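You operate a simulated robot arm through the tools that you are given. There is no shell and no other tool.

You run a simulated robot arm. Do the job below in one go: nothing can be reset, and whatever is moved stays where it is left.

Task
Close down: stirrer off, blue and white dials to 10 ml, lid on the jar, teal-ring beaker off the mat.
Fine: stand the beaker on the stirrer's plate. Set down upright: teal-ring beaker.

Only the result counts: the job must be done as asked and must still hold three seconds after the hand-in. Knocking over, shifting, dropping, spilling or breaking anything else fails it. A push-on lid holds only when it is set on centred and level and pressed home; a screw cap is set on level and turned clockwise until tight.

Robot
A 6-joint arm with a two-finger gripper, fixed in place. Base frame: the origin is on the floor under the middle of its stand, x ahead of it, y to its left, z up; the work surface is at about z = 860. Readings come in mm, degrees, newtons and seconds.
It reaches about 1206 mm from its shoulder. Its first joint turns from -166.0 to 166.0 degrees. Payload 2.45 kg.
Tool frame: the origin (TCP) lies between the finger pads and is the grasp point; the fingertips stand 20 mm ahead of it; z points along the fingers, y is the line along which they close. The gripper opens to 140 mm; its body begins 168 mm behind the TCP.
Orientation is told as [roll, pitch, yaw] about the base's x, y, z axes, in that order, counted from this pose: with the fingers straight down and closing along the base's y, the tool's x points along the base's -x, its y along +y and its z along -z.

Tools
- The arm moves only by the tool apply_moves. Its argument "rows" is a list of rows, each a list of 7 numbers: the shift along the base's x, y, z in mm, then the turn, a rotation vector about the base's x, y, z in degrees, then the finger opening in mm, from 0 to 140. In form: [[dx, dy, dz, ax, ay, az, fingers], ...]. A call has 1 to 20 rows; each row shifts and turns the commanded pose from where the row before left it. A row lasts 0.2 s, in which the tool goes at most 50 mm and 8.6 degrees; a call with a longer step from one row to the next is refused whole, and so is a gripper value outside its range. A pose out of reach is approached as far as the arm can. The call stops where the force on the tool passes 90 N (or 10 N more than at its start, if that is more) or the arm is blocked; 0.2 s more then pass. Each finger travels about 45 mm/s and halts on what it meets, pressing with about 27 N; the grip force reading is that of the motor and also rises with nothing between the fingers. The clock runs only during rows and for 0.2 s after the last one: add rows that do not move to give the fingers time. It gives the time, the measured TCP pose, the force on the tool (base axes), the opening and the grip force at its end, in the units of the frame above (readings bear some noise), with the torque about the TCP (base axes, N m) and any sound that the robot's microphone picked up.
- Cameras (640 x 400 px; columns grow to the right, rows downward): "scene" is fixed at [399.4, 501.4, 1512.5]; the picture's right is [-0.62, -0.78, 0.00], its down [-0.51, 0.41, -0.75] and it looks along [0.59, -0.47, -0.66] (base axes); focal length 214 px, centre (320, 200). "wrist" rides on the gripper at [78, 11, -209] in the tool frame; the picture's right is [-0.14, 0.99, 0.00], its down [-0.92, -0.13, -0.37] and it looks along [-0.37, -0.05, 0.93] (tool axes); focal length 280 px, centre (320, 200). There is no depth. A picture from a camera that has moved, and an enlarged one, comes with that camera's place and axes in the base frame and with its lens.
- snapshot(camera): a new picture of that camera. The clock stands still meanwhile.
- close_up(camera, box): a new picture of the part [left, top, right, bottom] of that camera's present view, enlarged. The clock stands still meanwhile.
- job_done(): hands the job in; it is judged then, once.

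Nothing tells you positions but the pictures and the camera data. Unless the task says otherwise, let go and move clear before handing in.

The tools are called after "Call:" as name(argument=value, ...) on one line, values as JSON. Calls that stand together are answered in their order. apply_moves: Moves the arm, as the interface text tells. Its arguments: {"type":"object","properties":{"rows":{"type":"array"}},"required":["rows"]} The other tools are called the same way: snapshot (camera) takes a picture; close_up (camera, box) takes an enlarged picture of a part of a camera's view; job_done () hands the job in.

At the start:

```text
t: 0.0
position: [601.9, 260.8, 1332.8]
tcp_rot: [0.1, -0.1, 0.0]
wrist_force: [0.3, -0.4, 0.2]
moment: [0.02, 0.04, -0.01]
opening: 140.2
finger_force: 0.0
```

scene: 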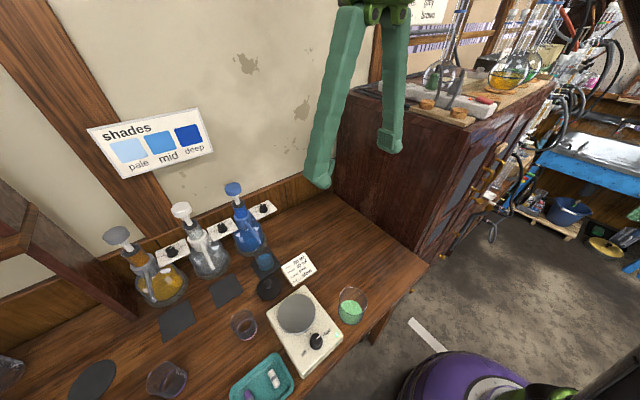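
wrist: 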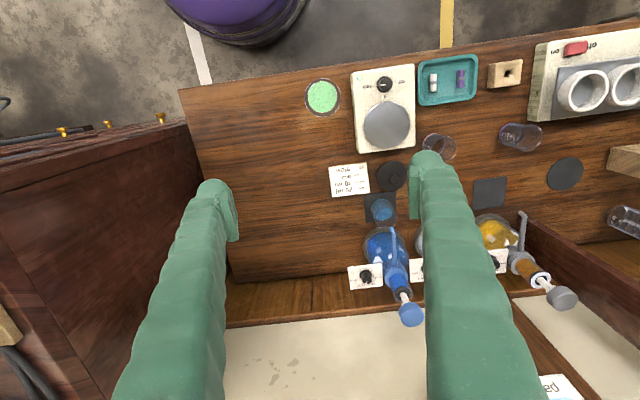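

I see a bench with three dispenser bottles (amber, white/clear, blue), each with a dial strip, plus a stirrer, mats, beakers and a jar. I'll take enlarged views before moving anything.

Call:
close_up(camera="scene", box=[80, 170, 300, 310])

Call:
close_up(camera="scene", box=[200, 240, 400, 400])

Call:
close_up(camera="scene", box=[0, 260, 220, 400])

Call:
close_up(camera="wrist", box=[290, 40, 490, 180])

Call:
close_up(camera="wrist", box=[320, 150, 640, 340])

```text
2.86 times, centred on (190, 240) of scene
camera zoom: at [399.4, 501.4, 1512.5], right [-0.62, -0.78, 0.0], down [-0.51, 0.41, -0.75], along [0.59, -0.47, -0.66], focal length 613 px, centre (691, 86)
```

zoom: 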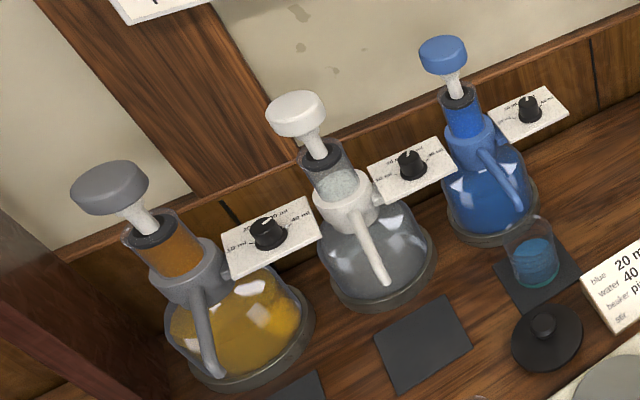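

```text
2.50 times, centred on (300, 320) of scene
camera zoom: at [399.4, 501.4, 1512.5], right [-0.62, -0.78, 0.0], down [-0.51, 0.41, -0.75], along [0.59, -0.47, -0.66], focal length 536 px, centre (370, -100)
```

zoom: 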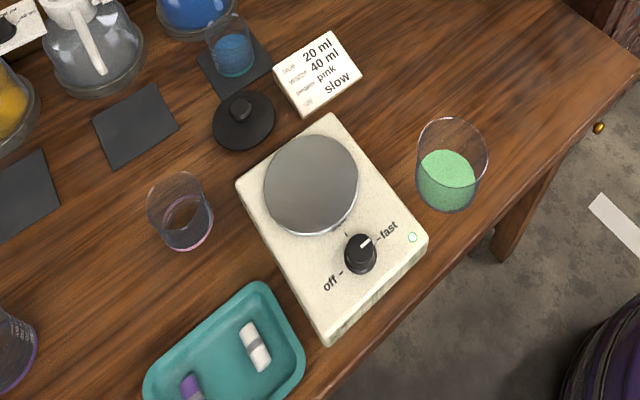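

```text
2.86 times, centred on (110, 330) of scene
camera zoom: at [399.4, 501.4, 1512.5], right [-0.62, -0.78, 0.0], down [-0.51, 0.41, -0.75], along [0.59, -0.47, -0.66], focal length 613 px, centre (920, -171)
```

zoom: 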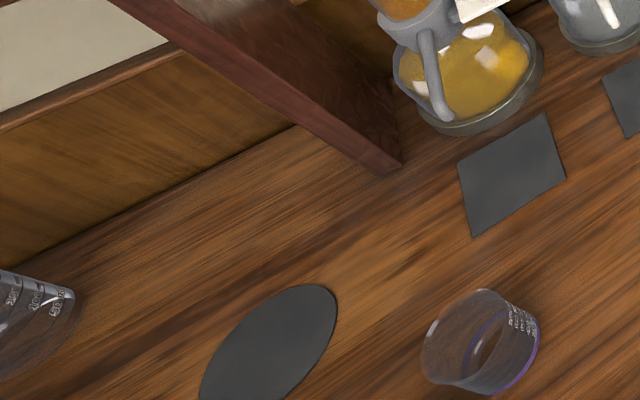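

```text
2.86 times, centred on (390, 110) of wrist
camera zoom: at [524.6, 271.6, 1540.3], right [0.14, 0.99, 0.0], down [0.92, -0.13, 0.37], along [0.37, -0.05, -0.93], focal length 801 px, centre (120, 457)
```

zoom: 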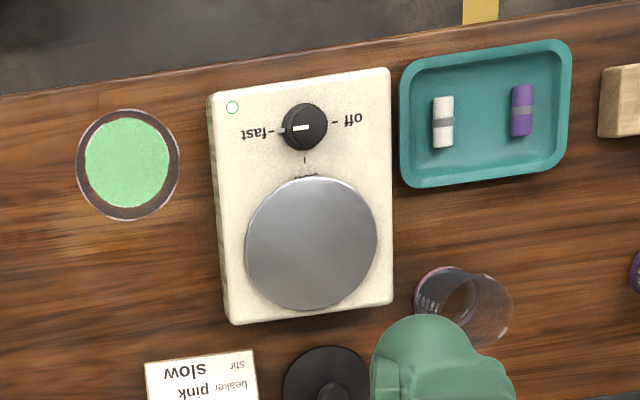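

```text
2.00 times, centred on (480, 245) of wrist
camera zoom: at [524.6, 271.6, 1540.3], right [0.14, 0.99, 0.0], down [0.92, -0.13, 0.37], along [0.37, -0.05, -0.93], focal length 561 px, centre (0, 110)
```

zoom: 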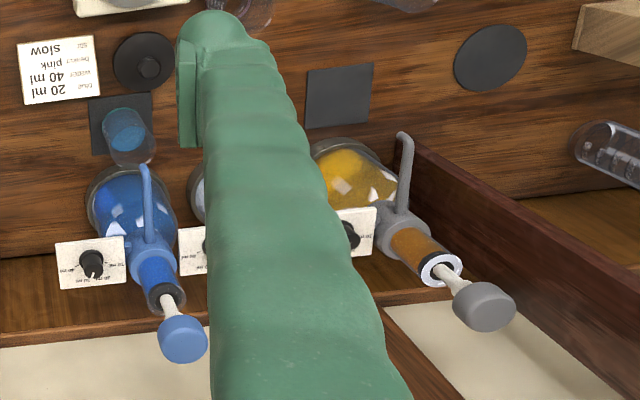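

The dials appear to sit at about x=929, z=1020, with blue at y≈320 and white at y≈462. The stirrer plate is near (620, 407, 910). I'm moving the wrist camera nearer to read the dials.

Call:
apply_moves(rows=[[38, 23, -16.5, 0, 0, 0, 140], [38, 23, -16.5, 0, 0, 0, 140], [38, 23, -16.5, 0, 0, 0, 140], [38, 23, -16.5, 0, 0, 0, 140], [38, 23, -16.5, 0, 0, 0, 140], [38, 23, -16.5, 0, 0, 0, 140]])

Call:
snapshot(camera="wrist")

Call:
snapshot(camera="scene")

```text
t: 1.4
position: [797.7, 382.8, 1203.4]
tcp_rot: [0.0, 0.1, 0.0]
wrist_force: [-1.1, -0.4, 0.0]
moment: [0.01, 0.0, -0.01]
opening: 139.8
finger_force: 0.0
out of reach, approached as far as the arm can: row 4, 5, 6
```

```text
taken
camera wrist: at [719.5, 393.8, 1412.6], right [0.14, 0.99, 0.0], down [0.92, -0.13, 0.37], along [0.37, -0.05, -0.93], focal length 280 px, centre (320, 200)
```

wrist: 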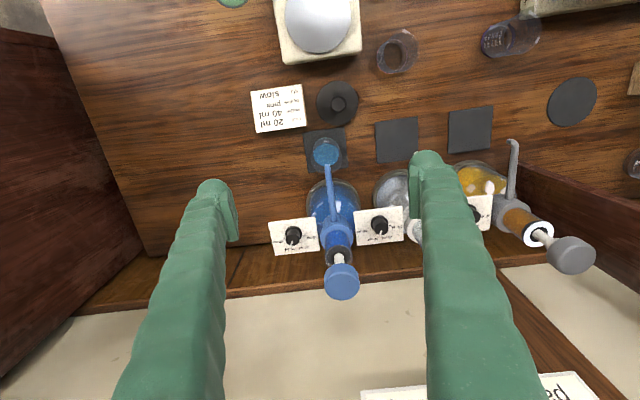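

```text
taken
```

scene: 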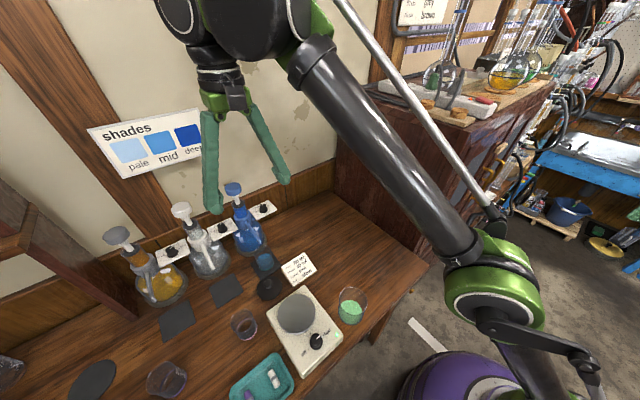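

The arm reached its limit with vertical fingers here, so the dials need a forward-tilted tool. I'll look closely at the dials, mats, jar and lid from this pose.

Call:
close_up(camera="wrist", box=[260, 190, 420, 290])

Call:
close_up(camera="wrist", box=[240, 60, 400, 200])

Call:
close_up(camera="scene", box=[150, 180, 290, 270])

```text
4.00 times, centred on (340, 240) of wrist
camera zoom: at [719.5, 393.8, 1412.6], right [0.14, 0.99, 0.0], down [0.92, -0.13, 0.37], along [0.37, -0.05, -0.93], focal length 1122 px, centre (240, 40)
```

zoom: 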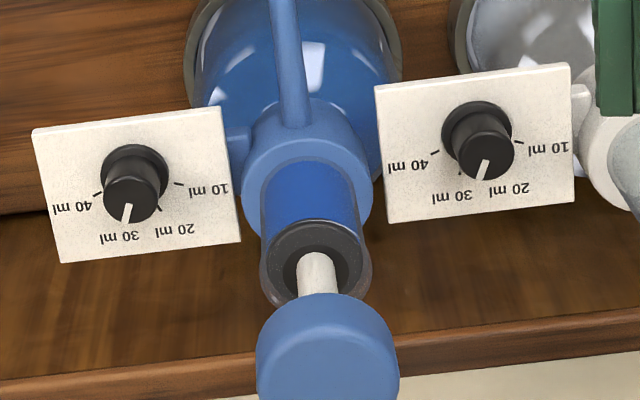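

```text
2.86 times, centred on (320, 130) of wrist
camera zoom: at [719.5, 393.8, 1412.6], right [0.14, 0.99, 0.0], down [0.92, -0.13, 0.37], along [0.37, -0.05, -0.93], focal length 801 px, centre (320, 400)
```

zoom: 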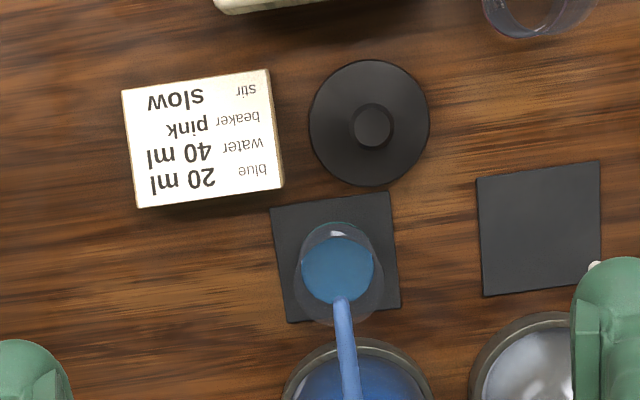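

```text
4.44 times, centred on (220, 225) of scene
camera zoom: at [399.4, 501.4, 1512.5], right [-0.62, -0.78, 0.0], down [-0.51, 0.41, -0.75], along [0.59, -0.47, -0.66], focal length 953 px, centre (764, 89)
```

zoom: 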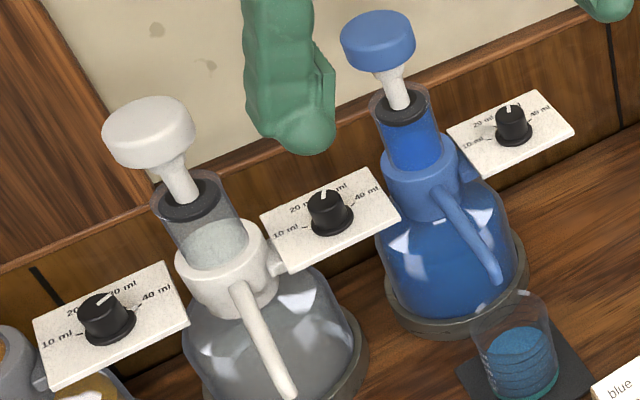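

Both dial plates look horizontal at about z=1000, and the knobs look vertical with their pointers near 30 ml. 10 ml is counter-clockwise of that, seen from above. I'm backing off a little and partly closing the fingers to judge their shape and the clearances.

Call:
apply_moves(rows=[[-30, 0, 0, 0, 0, 0, 40], [-30, 0, 0, 0, 0, 0, 40], [-30, 0, 0, 0, 0, 0, 40], [-30, 0, 0, 0, 0, 0, 40], [0, 0, 0, 0, 0, 0, 40], [0, 0, 0, 0, 0, 0, 40], [0, 0, 0, 0, 0, 0, 40]])

Call:
snapshot(camera="wrist")

Call:
close_up(camera="scene", box=[140, 0, 400, 200])

```text
t: 3.0
position: [677.7, 382.4, 1203.1]
tcp_rot: [0.0, 0.0, 0.0]
wrist_force: [0.3, 1.0, 0.8]
moment: [0.0, -0.03, -0.02]
opening: 40.0
finger_force: 0.1
```

```text
taken
camera wrist: at [599.4, 392.3, 1411.4], right [0.14, 0.99, 0.0], down [0.92, -0.13, 0.37], along [0.37, -0.05, -0.93], focal length 280 px, centre (320, 200)
```

wrist: 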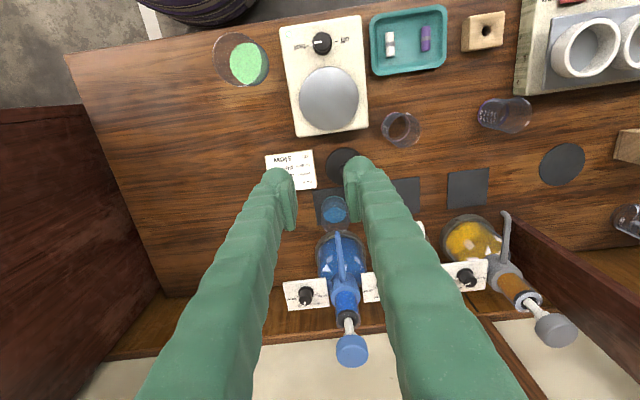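

```text
2.00 times, centred on (270, 100) of scene
camera zoom: at [399.4, 501.4, 1512.5], right [-0.62, -0.78, 0.0], down [-0.51, 0.41, -0.75], along [0.59, -0.47, -0.66], focal length 429 px, centre (420, 400)
```

zoom: 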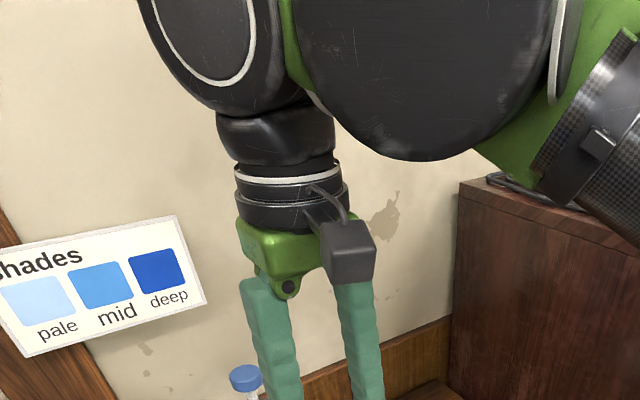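

The fingers are about 30 mm thick, so the knobs between the bottles must be gripped with the fingers closing along x. Next I'm moving the camera over the stirrer and jar for a closer look.

Call:
apply_moves(rows=[[-40, 0, -20, 0, 0, 0, 140], [-40, 0, -20, 0, 0, 0, 140], [-40, 0, -20, 0, 0, 0, 140], [-40, 0, -20, 0, 0, 0, 140], [0, 0, 0, 0, 0, 0, 140], [0, 0, 0, 0, 0, 0, 140]])

Call:
snapshot(camera="wrist")

Call:
snapshot(camera="scene")

```text
t: 4.4
position: [514.9, 383.1, 1125.5]
tcp_rot: [0.0, 0.0, 0.0]
wrist_force: [0.0, 0.8, 0.5]
moment: [-0.03, 0.0, 0.0]
opening: 140.2
finger_force: 0.0
```

```text
taken
camera wrist: at [437.7, 394.3, 1332.7], right [0.14, 0.99, 0.0], down [0.92, -0.13, 0.37], along [0.37, -0.05, -0.93], focal length 280 px, centre (320, 200)
```

wrist: 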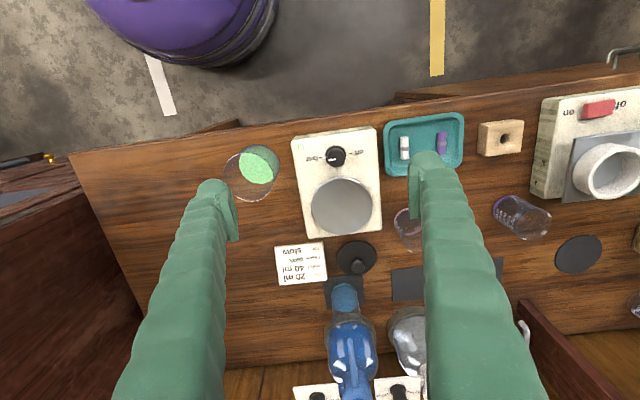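

```text
taken
```

scene: 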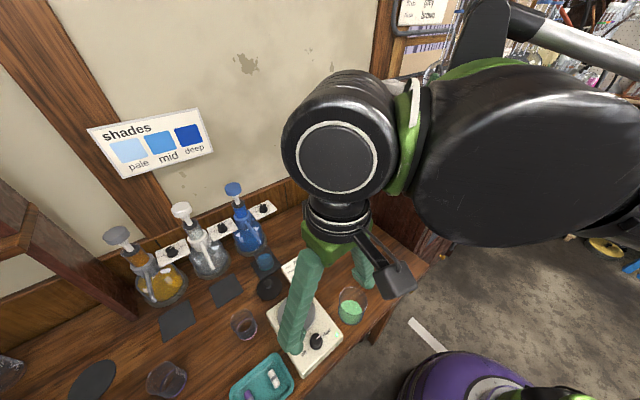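

Call:
close_up(camera="wrist", box=[280, 120, 400, 200])

Call:
close_up(camera="wrist", box=[210, 130, 310, 210])

Call:
close_up(camera="wrist", box=[290, 230, 420, 320])

Call:
close_up(camera="scene", box=[310, 270, 400, 340])

Call:
close_up(camera="scene", box=[230, 230, 300, 310])

```text
5.00 times, centred on (340, 160) of wrist
camera zoom: at [437.7, 394.3, 1332.7], right [0.14, 0.99, 0.0], down [0.92, -0.13, 0.37], along [0.37, -0.05, -0.93], focal length 1402 px, centre (220, 400)
```

zoom: 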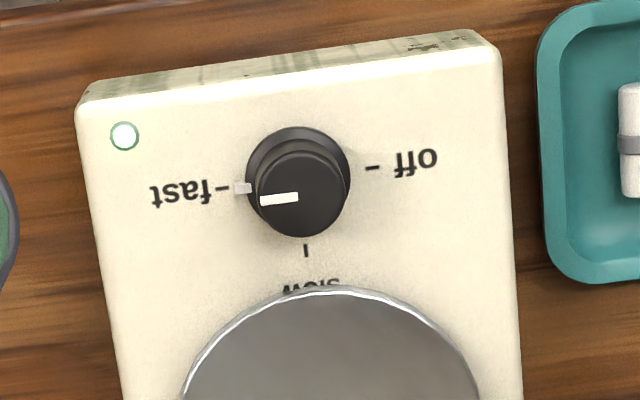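

```text
5.00 times, centred on (260, 170) of wrist
camera zoom: at [437.7, 394.3, 1332.7], right [0.14, 0.99, 0.0], down [0.92, -0.13, 0.37], along [0.37, -0.05, -0.93], focal length 1402 px, centre (620, 350)
```

zoom: 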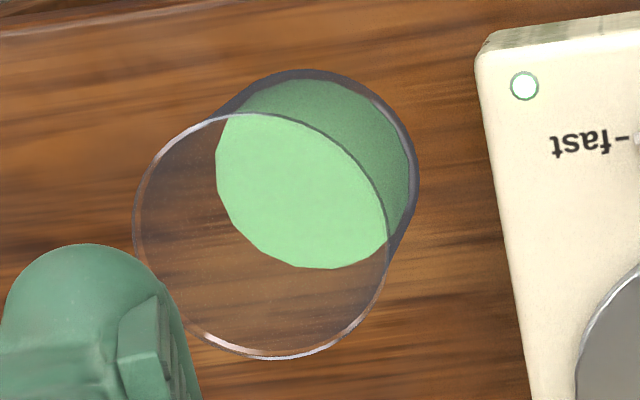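

```text
4.44 times, centred on (355, 275) of wrist
camera zoom: at [437.7, 394.3, 1332.7], right [0.14, 0.99, 0.0], down [0.92, -0.13, 0.37], along [0.37, -0.05, -0.93], focal length 1246 px, centre (164, -133)
```

zoom: 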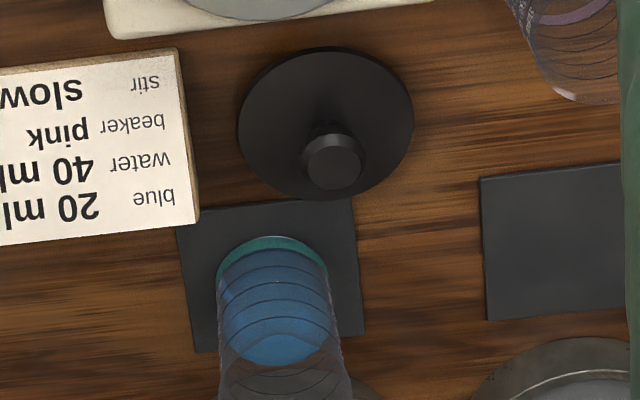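

```text
5.71 times, centred on (355, 305) of scene
camera zoom: at [399.4, 501.4, 1512.5], right [-0.62, -0.78, 0.0], down [-0.51, 0.41, -0.75], along [0.59, -0.47, -0.66], focal length 1226 px, centre (120, -400)
```

zoom: 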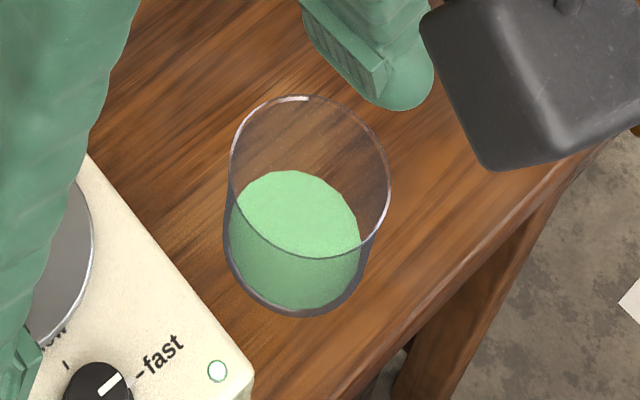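

```text
5.00 times, centred on (265, 270) of scene
camera zoom: at [399.4, 501.4, 1512.5], right [-0.62, -0.78, 0.0], down [-0.51, 0.41, -0.75], along [0.59, -0.47, -0.66], focal length 1072 px, centre (595, -150)
```

zoom: 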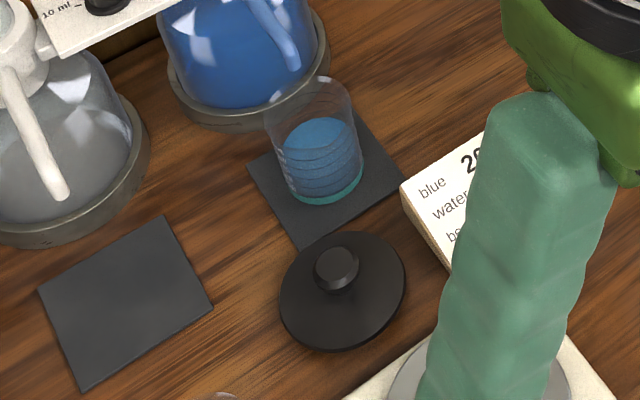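

The stirrer knob is at about (540, 405.5, top 913). It points at "fast" (-y), with "slow" at +x and "off" at +y, so it needs +180° about z. I'm going above it with the fingers turned -23° and opened to 50 mm.

Call:
apply_moves(rows=[[8, 7, -45, 0, 0, -7.67, 50], [8, 7, -45, 0, 0, -7.67, 50], [9, 8.4, -35, 0, 0, -7.66, 50], [0, 0, 0, 0, 0, 0, 50], [0, 0, 0, 0, 0, 0, 50], [0, 0, 0, 0, 0, 0, 50]])

Call:
snapshot(camera="wrist")

Call:
close_up(camera="scene", box=[240, 230, 400, 400])

```text
t: 5.8
position: [540.2, 403.7, 1000.4]
tcp_rot: [0.0, 0.0, -23.0]
wrist_force: [-0.6, 0.1, 0.4]
moment: [-0.01, 0.01, -0.01]
opening: 50.1
finger_force: 0.0
```

```text
taken
camera wrist: at [472.7, 444.0, 1208.7], right [0.51, 0.86, 0.0], down [0.8, -0.48, 0.37], along [0.32, -0.19, -0.93], focal length 280 px, centre (320, 200)
```

wrist: 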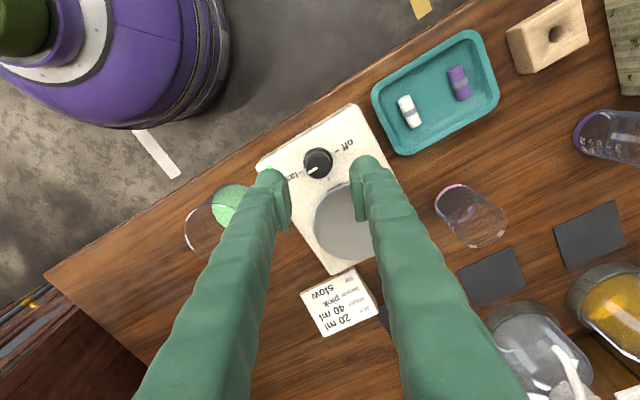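

```text
2.35 times, centred on (320, 315) of scene
camera zoom: at [399.4, 501.4, 1512.5], right [-0.62, -0.78, 0.0], down [-0.51, 0.41, -0.75], along [0.59, -0.47, -0.66], focal length 505 px, centre (320, -71)
```

zoom: 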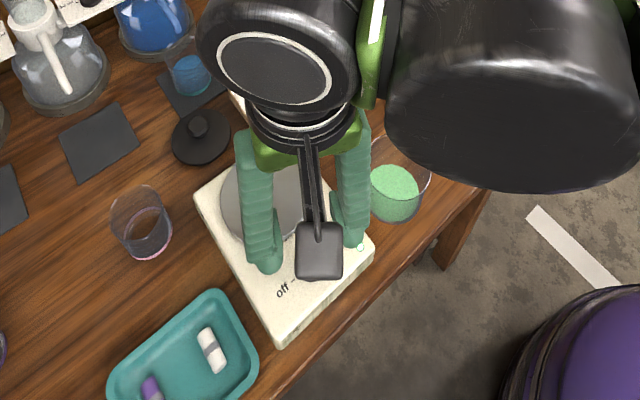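

Call:
close_up(camera="wrist", box=[270, 130, 370, 200])

```text
5.71 times, centred on (320, 165) of wrist
camera zoom: at [472.7, 444.0, 1208.7], right [0.51, 0.86, 0.0], down [0.8, -0.48, 0.37], along [0.32, -0.19, -0.93], focal length 1602 px, centre (320, 400)
```

zoom: 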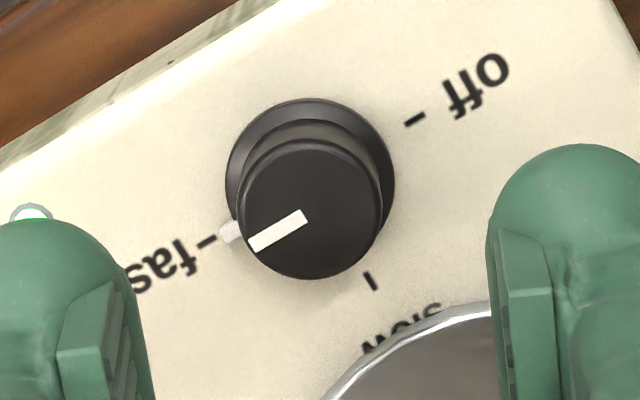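

The knob is within about 1 mm of the point between the fingers. I'm descending so that the tips stop just above the stirrer's top, then gripping the knob.

Call:
apply_moves(rows=[[0, -0.6, -30, 0, 0, 0, 50], [0, -0.6, -30, 0, 0, 0, 50], [0, 0, -15, 0, 0, 0, 50], [0, 0, -5, 0, 0, 0, 50]])

Call:
close_up(camera="wrist", box=[260, 120, 380, 200])

Call:
close_up(camera="scene", box=[260, 290, 360, 380])

```text
t: 6.7
position: [540.8, 401.7, 931.5]
tcp_rot: [0.2, -0.1, -23.1]
wrist_force: [-9.2, -5.9, 36.8]
moment: [-0.42, 0.37, 0.01]
opening: 49.9
finger_force: 0.1
stopped in row 4: the force on the tool passed its limit at 121 N (the readings are from after the stop); the commanded pose is now the measured one
```

```text
5.00 times, centred on (320, 160) of wrist
camera zoom: at [473.3, 442.1, 1139.4], right [0.51, 0.86, 0.0], down [0.8, -0.48, 0.37], along [0.32, -0.19, -0.93], focal length 1402 px, centre (320, 400)
```

zoom: 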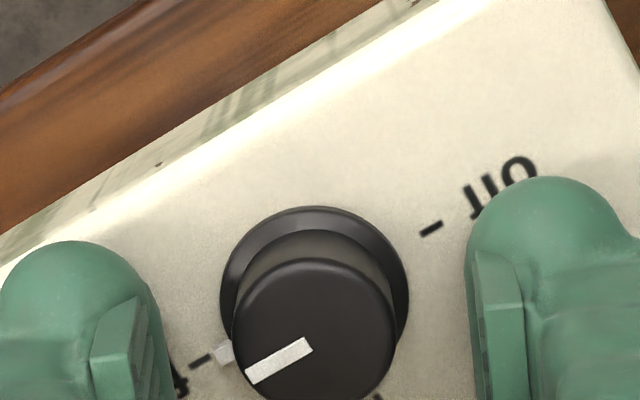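

```text
4.44 times, centred on (310, 335) of scene
camera zoom: at [399.4, 501.4, 1512.5], right [-0.62, -0.78, 0.0], down [-0.51, 0.41, -0.75], along [0.59, -0.47, -0.66], focal length 953 px, centre (364, -400)
```

zoom: 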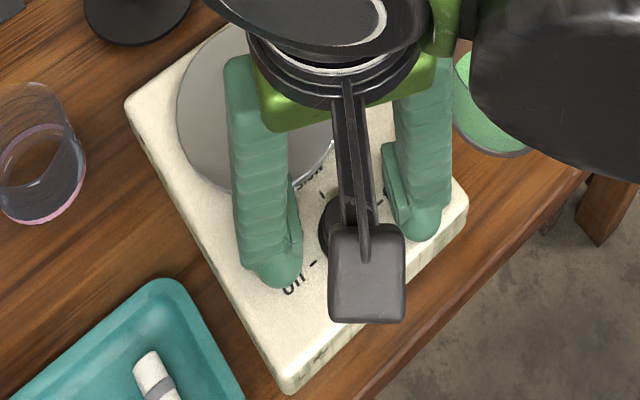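

The fingertips met the stirrer top at a TCP z of about 931, so the surface is near 911, higher than I estimated, and the knob centre is nearer (535, 404). I'm raising slightly, recentring and gripping.

Call:
apply_moves(rows=[[0, 0, 3, 0, 0, 0, 50], [-5, 2, 0, 0, 0, 0, 50], [0, 0, 0, 0, 0, 0, 50]])

Call:
close_up(camera="wrist", box=[260, 120, 380, 220])

Call:
snapshot(camera="scene")

```text
t: 7.5
position: [536.5, 403.6, 931.4]
tcp_rot: [0.2, -0.1, -23.0]
wrist_force: [0.0, -0.4, -0.5]
moment: [-0.02, 0.01, -0.01]
opening: 49.9
finger_force: 0.0
```

```text
4.00 times, centred on (320, 170) of wrist
camera zoom: at [469.6, 444.6, 1140.2], right [0.51, 0.86, 0.0], down [0.8, -0.48, 0.37], along [0.32, -0.19, -0.93], focal length 1122 px, centre (320, 320)
```

zoom: 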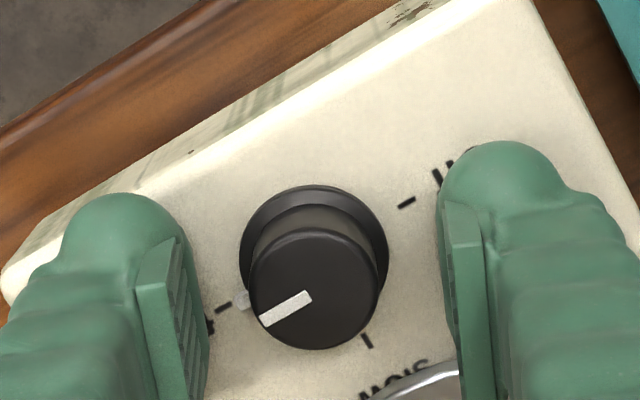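

```text
taken
```

scene: 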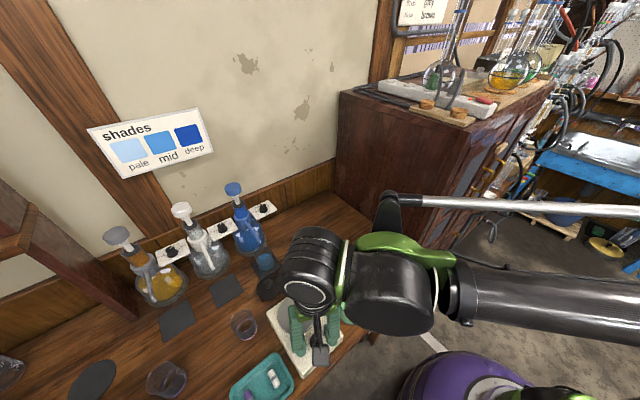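

Call:
apply_moves(rows=[[0, 0, 0, 0, 0, 0, 20], [0, 0, 0, 0, 0, 0, 20], [0, 0, 0, 0, 0, 0, 20], [0, 0, 0, 0, 0, 0, 20]])

Call:
close_up(camera="wrist", box=[260, 120, 380, 220])

```text
t: 8.5
position: [536.6, 404.2, 931.5]
tcp_rot: [0.2, -0.1, -23.0]
wrist_force: [-6.8, -9.3, -7.6]
moment: [-0.1, 0.08, 0.04]
opening: 24.6
finger_force: 45.3
```

```text
4.00 times, centred on (320, 170) of wrist
camera zoom: at [469.4, 444.0, 1140.3], right [0.51, 0.86, 0.0], down [0.8, -0.48, 0.37], along [0.32, -0.19, -0.93], focal length 1122 px, centre (320, 320)
```

zoom: 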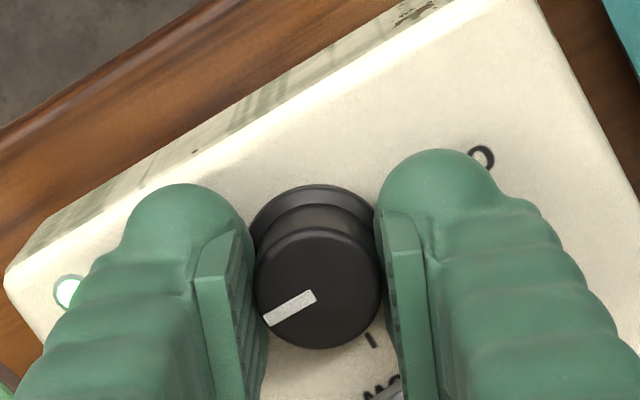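

The knob is gripped at 24.6 mm. I'm turning counter-clockwise by 46° for the first stroke.

Call:
apply_moves(rows=[[0, 0, 0, 0, 0, 7.67, 20], [0, 0, 0, 0, 0, 7.67, 20], [0, 0, 0, 0, 0, 7.67, 20], [0, 0, 0, 0, 0, 7.67, 20], [0, 0, 0, 0, 0, 7.67, 20], [0, 0, 0, 0, 0, 7.67, 20]])

Call:
close_up(camera="wrist", box=[260, 120, 380, 220])

```text
t: 9.9
position: [537.2, 405.3, 931.8]
tcp_rot: [0.2, -0.2, 23.2]
wrist_force: [-14.4, 7.6, -13.3]
moment: [0.17, -0.05, 0.0]
opening: 24.6
finger_force: 44.8
```

```text
4.00 times, centred on (320, 170) of wrist
camera zoom: at [461.3, 384.3, 1140.4], right [-0.26, 0.96, 0.0], down [0.9, 0.24, 0.37], along [0.36, 0.1, -0.93], focal length 1122 px, centre (320, 320)
```

zoom: 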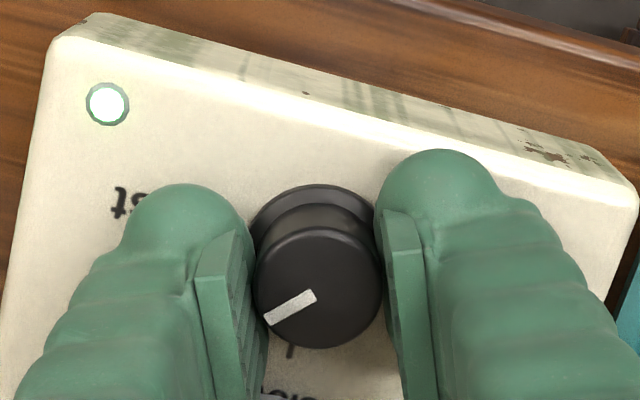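

The knob follows the fingers. I'm releasing, turning back and regripping for the second stroke.

Call:
apply_moves(rows=[[0, 0, 0, 0, 0, 0, 48], [0, 0, 0, 0, 0, 0, 48], [0, 0, 0, 0, 0, -7.67, 48], [-0.5, 0, 0, 0, 0, -7.67, 48], [-0.5, 0, 0, 0, 0, -7.67, 48], [0, 0, 0, 0, 0, -7.67, 48], [0, 0, 0, 0, 0, -7.67, 48], [0, 0, 0, 0, 0, -7.67, 48], [0, 0, 0, 0, 0, 0, 48], [0, 0, 0, 0, 0, 0, 20], [0, 0, 0, 0, 0, 0, 20], [0, 0, 0, 0, 0, 0, 20], [0, 0, 0, 0, 0, 0, 20]])

Call:
close_up(camera="wrist", box=[260, 120, 380, 220])

```text
t: 12.7
position: [536.1, 404.2, 933.8]
tcp_rot: [0.2, -0.2, -22.9]
wrist_force: [-8.6, -11.7, -7.1]
moment: [-0.13, 0.04, 0.03]
opening: 24.3
finger_force: 45.2
```

```text
4.00 times, centred on (320, 170) of wrist
camera zoom: at [468.4, 444.4, 1140.8], right [0.51, 0.86, 0.0], down [0.8, -0.48, 0.37], along [0.32, -0.19, -0.93], focal length 1122 px, centre (320, 320)
```

zoom: 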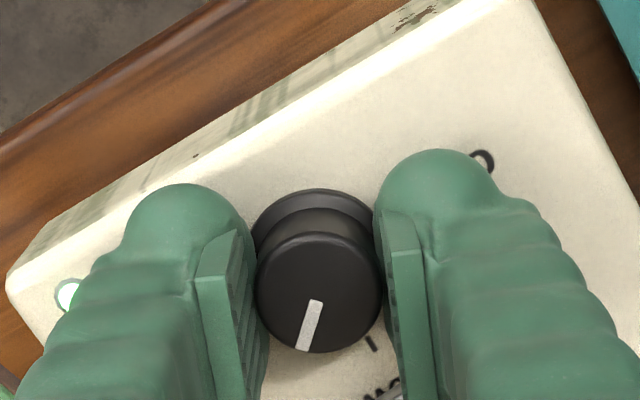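

Call:
apply_moves(rows=[[0, 0, 0, 0, 0, 7.67, 20], [0, 0, 0, 0, 0, 7.67, 20], [0, 0, 0, 0, 0, 7.67, 20], [0, 0, 0, 0, 0, 7.67, 20], [0, 0, 0, 0, 0, 7.67, 20], [0, 0, 0, 0, 0, 7.67, 20], [0, 0, 0, 0, 0, 0, 48], [0, 0, 0, 0, 0, 0, 48], [0, 0, 0, 0, 0, -7.67, 48], [0, 0, 0, 0, 0, -7.67, 48], [0, 0, 0, 0, 0, -7.67, 48], [0, 0, 0, 0, 0, -7.67, 48], [0, 0, 0, 0, 0, -7.67, 48], [0, 0, 0, 0, 0, -7.67, 48], [0, 0, 0, 0, 0, 0, 20], [0, 0, 0, 0, 0, 0, 20], [0, 0, 0, 0, 0, 0, 20], [0, 0, 0, 0, 0, 0, 20]])

Call:
close_up(camera="wrist", box=[260, 120, 380, 220])

```text
t: 16.5
position: [536.0, 404.9, 931.5]
tcp_rot: [0.1, -0.1, -23.1]
wrist_force: [-5.5, -13.2, 11.7]
moment: [0.3, 0.06, -0.06]
opening: 25.1
finger_force: 20.2
```

```text
4.00 times, centred on (320, 170) of wrist
camera zoom: at [468.3, 444.4, 1140.2], right [0.51, 0.86, 0.0], down [0.8, -0.48, 0.37], along [0.32, -0.19, -0.93], focal length 1122 px, centre (320, 320)
```

zoom: 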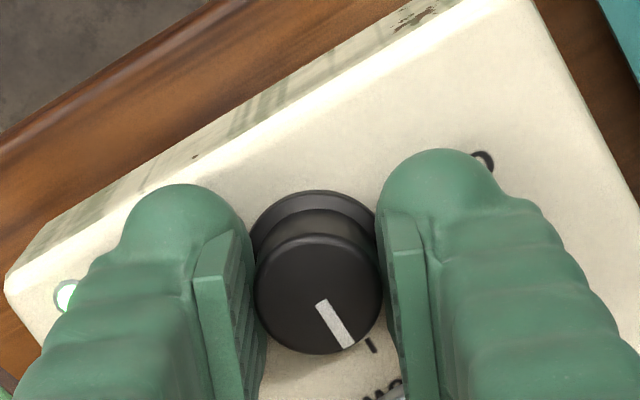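

Call:
apply_moves(rows=[[0, 0, 0, 0, 0, 7.67, 20], [0, 0, 0, 0, 0, 7.67, 20], [0, 0, 0, 0, 0, 7.67, 20], [0, 0, 0, 0, 0, 7.67, 20], [0, 0, 0, 0, 0, 7.67, 20], [0, 0, 0, 0, 0, 7.67, 20], [0, 0, 0, 0, 0, 0, 48], [0, 0, 0, 0, 0, 0, 48], [0, 0, 0, 0, 0, -7.67, 48], [0, 0, 0, 0, 0, -7.67, 48], [0, 0, 0, 0, 0, -7.67, 48], [0, 0, 0, 0, 0, -7.67, 48], [0, 0, 0, 0, 0, -7.67, 48], [0, 0, 0, 0, 0, -7.67, 48], [0, 0, 0, 0, 0, 0, 20], [0, 0, 0, 0, 0, 0, 20], [0, 0, 0, 0, 0, 0, 20], [0, 0, 0, 0, 0, 0, 20]])

Call:
close_up(camera="wrist", box=[260, 120, 380, 220])

```text
t: 20.3
position: [536.6, 404.1, 931.8]
tcp_rot: [0.1, -0.1, -22.9]
wrist_force: [-4.4, -8.2, -5.7]
moment: [-0.07, 0.02, 0.0]
opening: 24.6
finger_force: 45.1
```

```text
4.00 times, centred on (320, 170) of wrist
camera zoom: at [468.4, 444.4, 1140.6], right [0.51, 0.86, 0.0], down [0.8, -0.48, 0.37], along [0.32, -0.19, -0.93], focal length 1122 px, centre (320, 320)
```

zoom: 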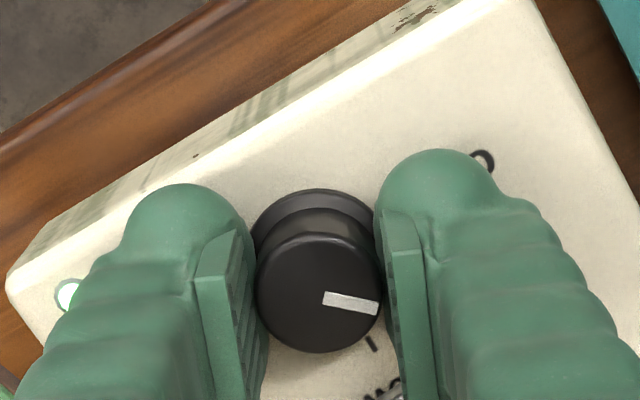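

Call:
apply_moves(rows=[[0, 0, 0, 0, 0, 7.67, 20], [0, 0, 0, 0, 0, 7.67, 20], [0, 0, 0, 0, 0, 7.67, 20], [0, 0, 0, 0, 0, 7.67, 20], [0, 0, 0, 0, 0, 7.67, 20], [0, 0, 0, 0, 0, 3, 20], [0, 0, 0, 0, 0, 0, 20]])

Call:
close_up(camera="wrist", box=[240, 110, 400, 220])

```text
t: 21.9
position: [534.4, 406.0, 932.5]
tcp_rot: [0.1, -0.1, 18.3]
wrist_force: [-5.3, 5.6, 7.6]
moment: [0.05, 0.22, -0.03]
opening: 24.4
finger_force: 44.9
```

```text
3.64 times, centred on (320, 165) of wrist
camera zoom: at [458.8, 390.3, 1140.6], right [-0.18, 0.98, 0.0], down [0.91, 0.17, 0.37], along [0.36, 0.07, -0.93], focal length 1020 px, centre (320, 327)
```

zoom: 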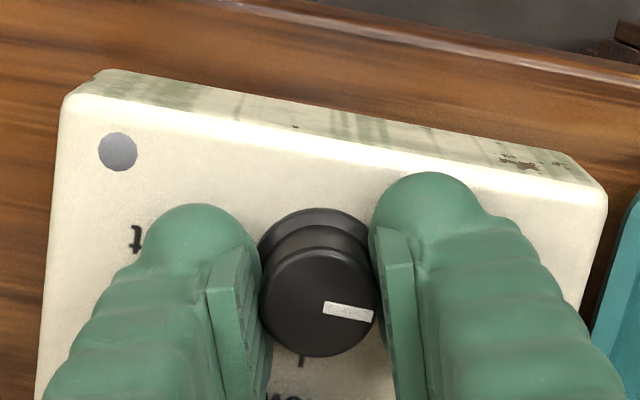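

The LED has gone grey and the pointer is at "off". I'm releasing and rising, then checking.

Call:
apply_moves(rows=[[0, 0, 0, 0, 0, 0, 50], [0, 0, 0, 0, 0, 0, 50], [0, 0, 20, 0, 0, 0, 50], [0, 0, 40, 0, 0, -6.1, 80], [0, 0, 45, 0, 0, -6.1, 140], [0, 0, 45, 0, 0, -6.1, 140], [0, 0, 0, 0, 0, 0, 140]])

Call:
snapshot(camera="wrist")

Call:
close_up(camera="wrist", box=[270, 100, 410, 210])

```text
t: 23.5
position: [534.7, 405.6, 1081.8]
tcp_rot: [0.1, -0.1, 0.0]
wrist_force: [0.0, -0.5, 0.2]
moment: [0.0, -0.01, 0.0]
opening: 137.3
finger_force: 0.0
```

```text
taken
camera wrist: at [456.2, 415.9, 1290.9], right [0.14, 0.99, 0.0], down [0.92, -0.13, 0.37], along [0.37, -0.05, -0.93], focal length 280 px, centre (320, 200)
```

wrist: 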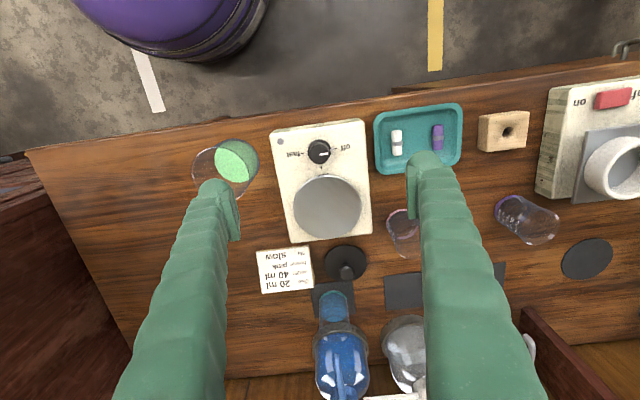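

```text
3.64 times, centred on (340, 155) of wrist
camera zoom: at [456.2, 415.9, 1290.9], right [0.14, 0.99, 0.0], down [0.92, -0.13, 0.37], along [0.37, -0.05, -0.93], focal length 1020 px, centre (247, 364)
```

zoom: 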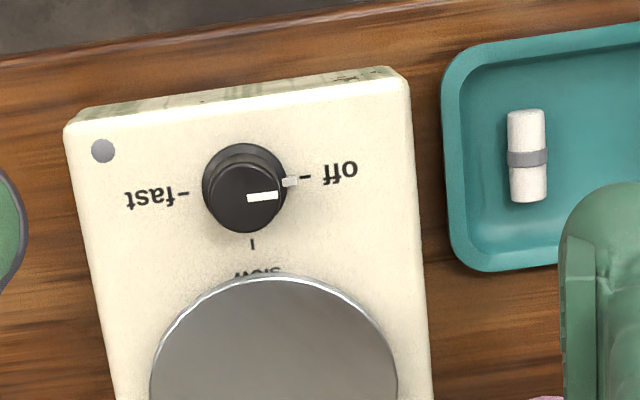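

The stirrer is off. Now I'm going above the green-powder jar to measure its rim precisely before fetching the lid.

Call:
apply_moves(rows=[[2.2, -32.8, -10, 0, 0, 0, 140], [2.2, -32.8, -10, 0, 0, 0, 140], [2.2, -32.8, -20, 0, 0, 0, 140], [2.2, -32.8, -20, 0, 0, 0, 140], [0, 0, 0, 0, 0, 0, 140]])

Call:
snapshot(camera="wrist")

Call:
close_up(camera="wrist", box=[250, 120, 390, 220])

```text
t: 24.7
position: [545.5, 274.4, 1022.1]
tcp_rot: [0.0, -0.1, 0.0]
wrist_force: [-0.9, -0.1, 0.1]
moment: [0.02, 0.03, 0.02]
opening: 139.9
finger_force: 0.0
```

```text
taken
camera wrist: at [467.5, 284.4, 1229.7], right [0.14, 0.99, 0.0], down [0.92, -0.13, 0.37], along [0.37, -0.05, -0.93], focal length 280 px, centre (320, 200)
```

wrist: 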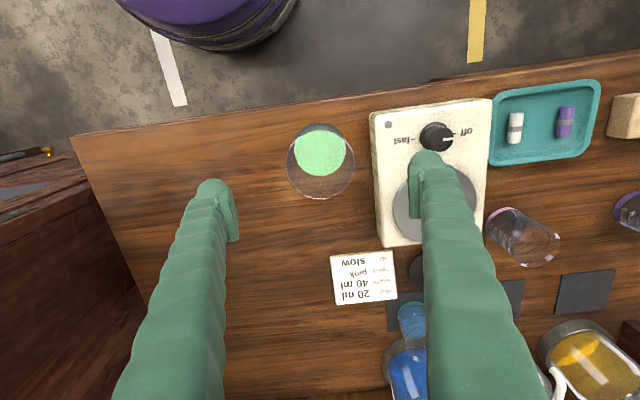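

```text
4.00 times, centred on (320, 170) of wrist
camera zoom: at [467.5, 284.4, 1229.7], right [0.14, 0.99, 0.0], down [0.92, -0.13, 0.37], along [0.37, -0.05, -0.93], focal length 1122 px, centre (320, 320)
```

zoom: 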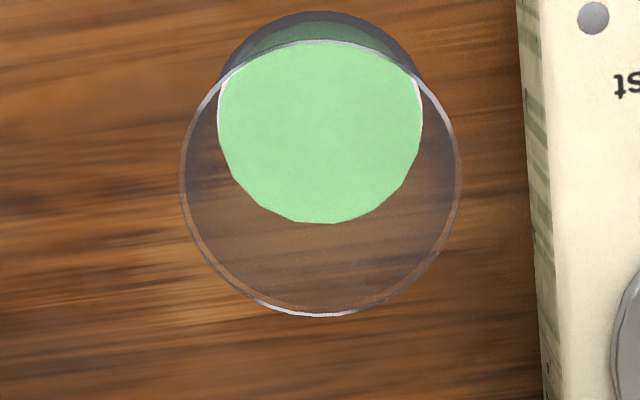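

Call:
apply_moves(rows=[[-2, 0, -20, 0, 0, 0, 140], [-2, 0, -20, 0, 0, 0, 140], [0, 0, -20, 0, 0, 0, 140], [0, 0, 0, 0, 0, 0, 140]])

Call:
close_up(camera="wrist", box=[240, 120, 400, 260])

Call:
close_up(camera="scene", box=[280, 260, 400, 360])

```text
t: 25.7
position: [540.8, 273.6, 960.8]
tcp_rot: [0.0, -0.1, -0.1]
wrist_force: [0.2, -1.1, -0.2]
moment: [0.0, -0.02, 0.0]
opening: 139.9
finger_force: 0.0
```

```text
2.86 times, centred on (320, 190) of wrist
camera zoom: at [463.2, 283.6, 1168.7], right [0.14, 0.99, 0.0], down [0.92, -0.13, 0.37], along [0.37, -0.05, -0.93], focal length 801 px, centre (320, 229)
```

zoom: 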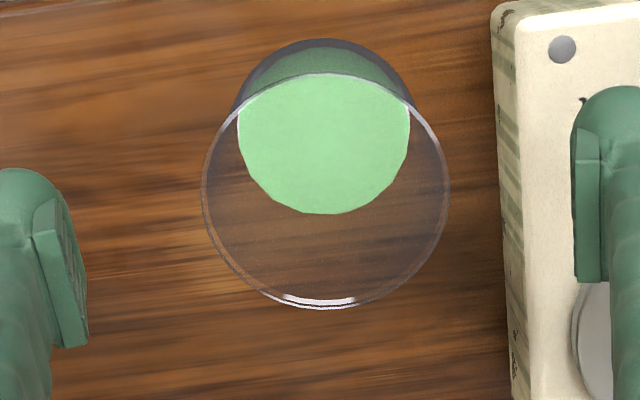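

```text
4.00 times, centred on (340, 310) of scene
camera zoom: at [399.4, 501.4, 1512.5], right [-0.62, -0.78, 0.0], down [-0.51, 0.41, -0.75], along [0.59, -0.47, -0.66], focal length 858 px, centre (240, -240)
```

zoom: 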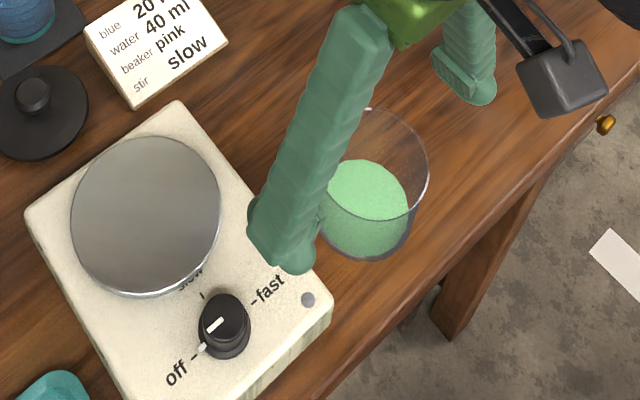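

The jar rim is measured at about (540.7, 274.5, 943), 74 mm wide. Now I'm going to the lid at about (749.5, 421.5), with its knob top near z=896.

Call:
apply_moves(rows=[[0, 0, 40, 0, 0, 0, 120], [0, 0, 40, 0, 0, 0, 90], [34.8, 24.65, 0, 0, 0, 0, 60], [34.8, 24.65, 0, 0, 0, 0, 60], [34.8, 24.65, 0, 0, 0, 0, 60], [34.8, 24.65, 0, 0, 0, 0, 60], [34.8, 24.65, 0, 0, 0, 0, 60], [34.7, 24.65, 0, 0, 0, 0, 60], [0, 0, -40, 0, 0, 0, 60], [0, 0, -40, 0, 0, 0, 60], [0, 0, 0, 0, 0, 0, 60]])

Call:
snapshot(camera="wrist")

Call:
close_up(camera="wrist", box=[260, 110, 380, 210])

```text
t: 28.1
position: [752.8, 422.1, 961.0]
tcp_rot: [0.1, -0.2, 0.0]
wrist_force: [-1.4, 0.3, 0.1]
moment: [-0.03, -0.02, 0.01]
opening: 60.1
finger_force: 0.2
```

```text
taken
camera wrist: at [674.4, 432.7, 1168.6], right [0.14, 0.99, 0.0], down [0.92, -0.13, 0.37], along [0.37, -0.05, -0.93], focal length 280 px, centre (320, 200)
```

wrist: 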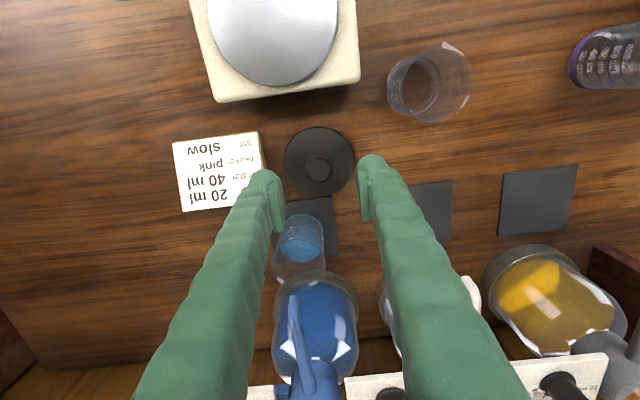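

```text
4.00 times, centred on (320, 160) of wrist
camera zoom: at [674.4, 432.7, 1168.6], right [0.14, 0.99, 0.0], down [0.92, -0.13, 0.37], along [0.37, -0.05, -0.93], focal length 1122 px, centre (320, 360)
```

zoom: 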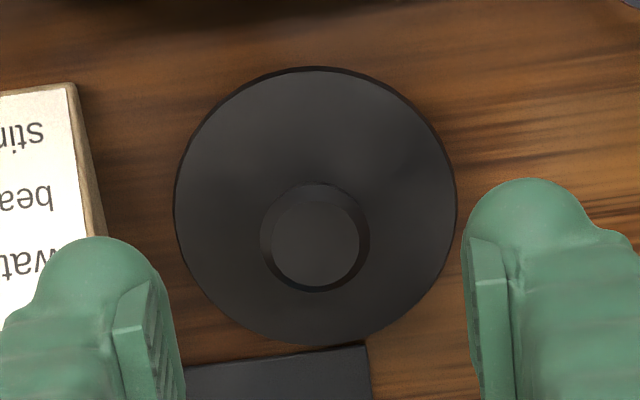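

The lid's knob is nearly centred between the fingers. I'm making a small correction, narrowing the fingers and lowering to grip the knob.

Call:
apply_moves(rows=[[-1.9, -1.2, 0, 0, 0, 0, 46], [0, 0, -20, 0, 0, 0, 46], [0, 0, -20, 0, 0, 0, 46], [0, 0, -12, 0, 0, 0, 46], [0, 0, -8, 0, 0, 0, 46], [0, 0, 0, 0, 0, 0, 46]])

Call:
close_up(camera="wrist", box=[240, 110, 400, 240])

Call:
close_up(camera="scene", box=[230, 230, 330, 320])

```text
t: 29.5
position: [749.1, 419.4, 901.8]
tcp_rot: [0.1, -0.2, 0.0]
wrist_force: [0.7, -0.8, 0.9]
moment: [-0.02, 0.01, -0.01]
opening: 46.1
finger_force: 0.0
```

```text
3.08 times, centred on (320, 175) of wrist
camera zoom: at [671.1, 429.9, 1110.2], right [0.14, 0.99, 0.0], down [0.92, -0.13, 0.37], along [0.37, -0.05, -0.93], focal length 863 px, centre (320, 277)
```

zoom: 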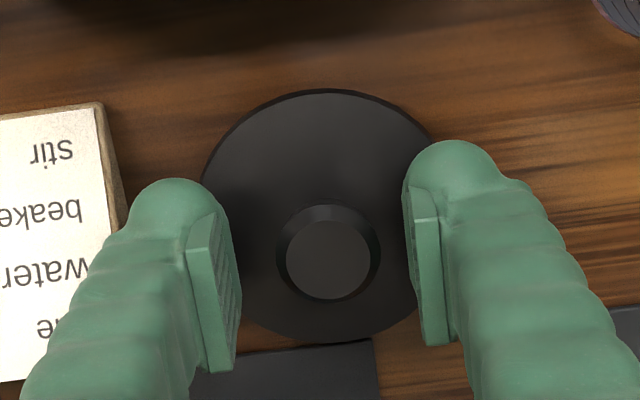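

```text
4.44 times, centred on (280, 275) of scene
camera zoom: at [399.4, 501.4, 1512.5], right [-0.62, -0.78, 0.0], down [-0.51, 0.41, -0.75], along [0.59, -0.47, -0.66], focal length 953 px, centre (498, -133)
```

zoom: 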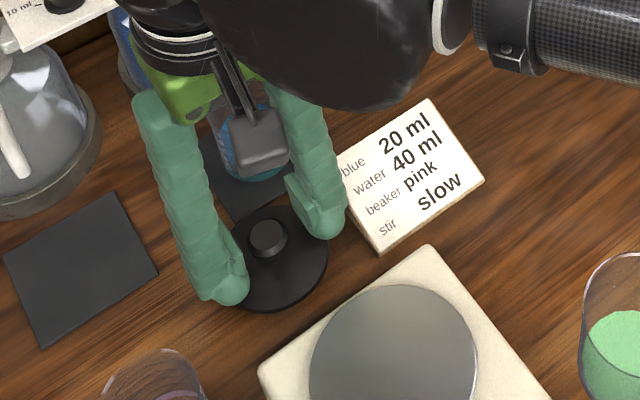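

Call:
apply_moves(rows=[[0, 0, -2.5, 0, 0, 0, 46], [0, 0, -2.5, 0, 0, 0, 46], [0, 0, 0, 0, 0, 0, 46]])

Call:
apply_moves(rows=[[0, 0, 0, 0, 0, 0, 16], [0, 0, 0, 0, 0, 0, 16], [0, 0, 0, 0, 0, 0, 16], [0, 0, 0, 0, 0, 0, 16], [0, 0, 0, 0, 0, 0, 16]])

Call:
close_up(camera="wrist", box=[240, 110, 400, 240])

```text
t: 30.3
position: [748.4, 420.0, 896.1]
tcp_rot: [0.1, -0.1, 0.0]
wrist_force: [-1.6, -0.9, 0.8]
moment: [0.01, 0.0, 0.0]
opening: 46.4
finger_force: 0.0
```

```text
t: 31.5
position: [748.0, 419.9, 898.5]
tcp_rot: [0.1, -0.2, 0.0]
wrist_force: [-0.1, 0.3, 0.1]
moment: [0.02, -0.02, 0.0]
opening: 23.6
finger_force: 26.9
```

```text
3.08 times, centred on (320, 175) of wrist
camera zoom: at [670.7, 430.1, 1105.2], right [0.14, 0.99, 0.0], down [0.92, -0.13, 0.37], along [0.37, -0.05, -0.93], focal length 863 px, centre (320, 277)
```

zoom: 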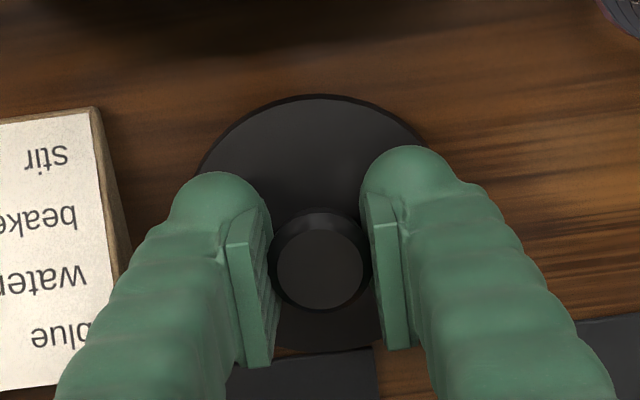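

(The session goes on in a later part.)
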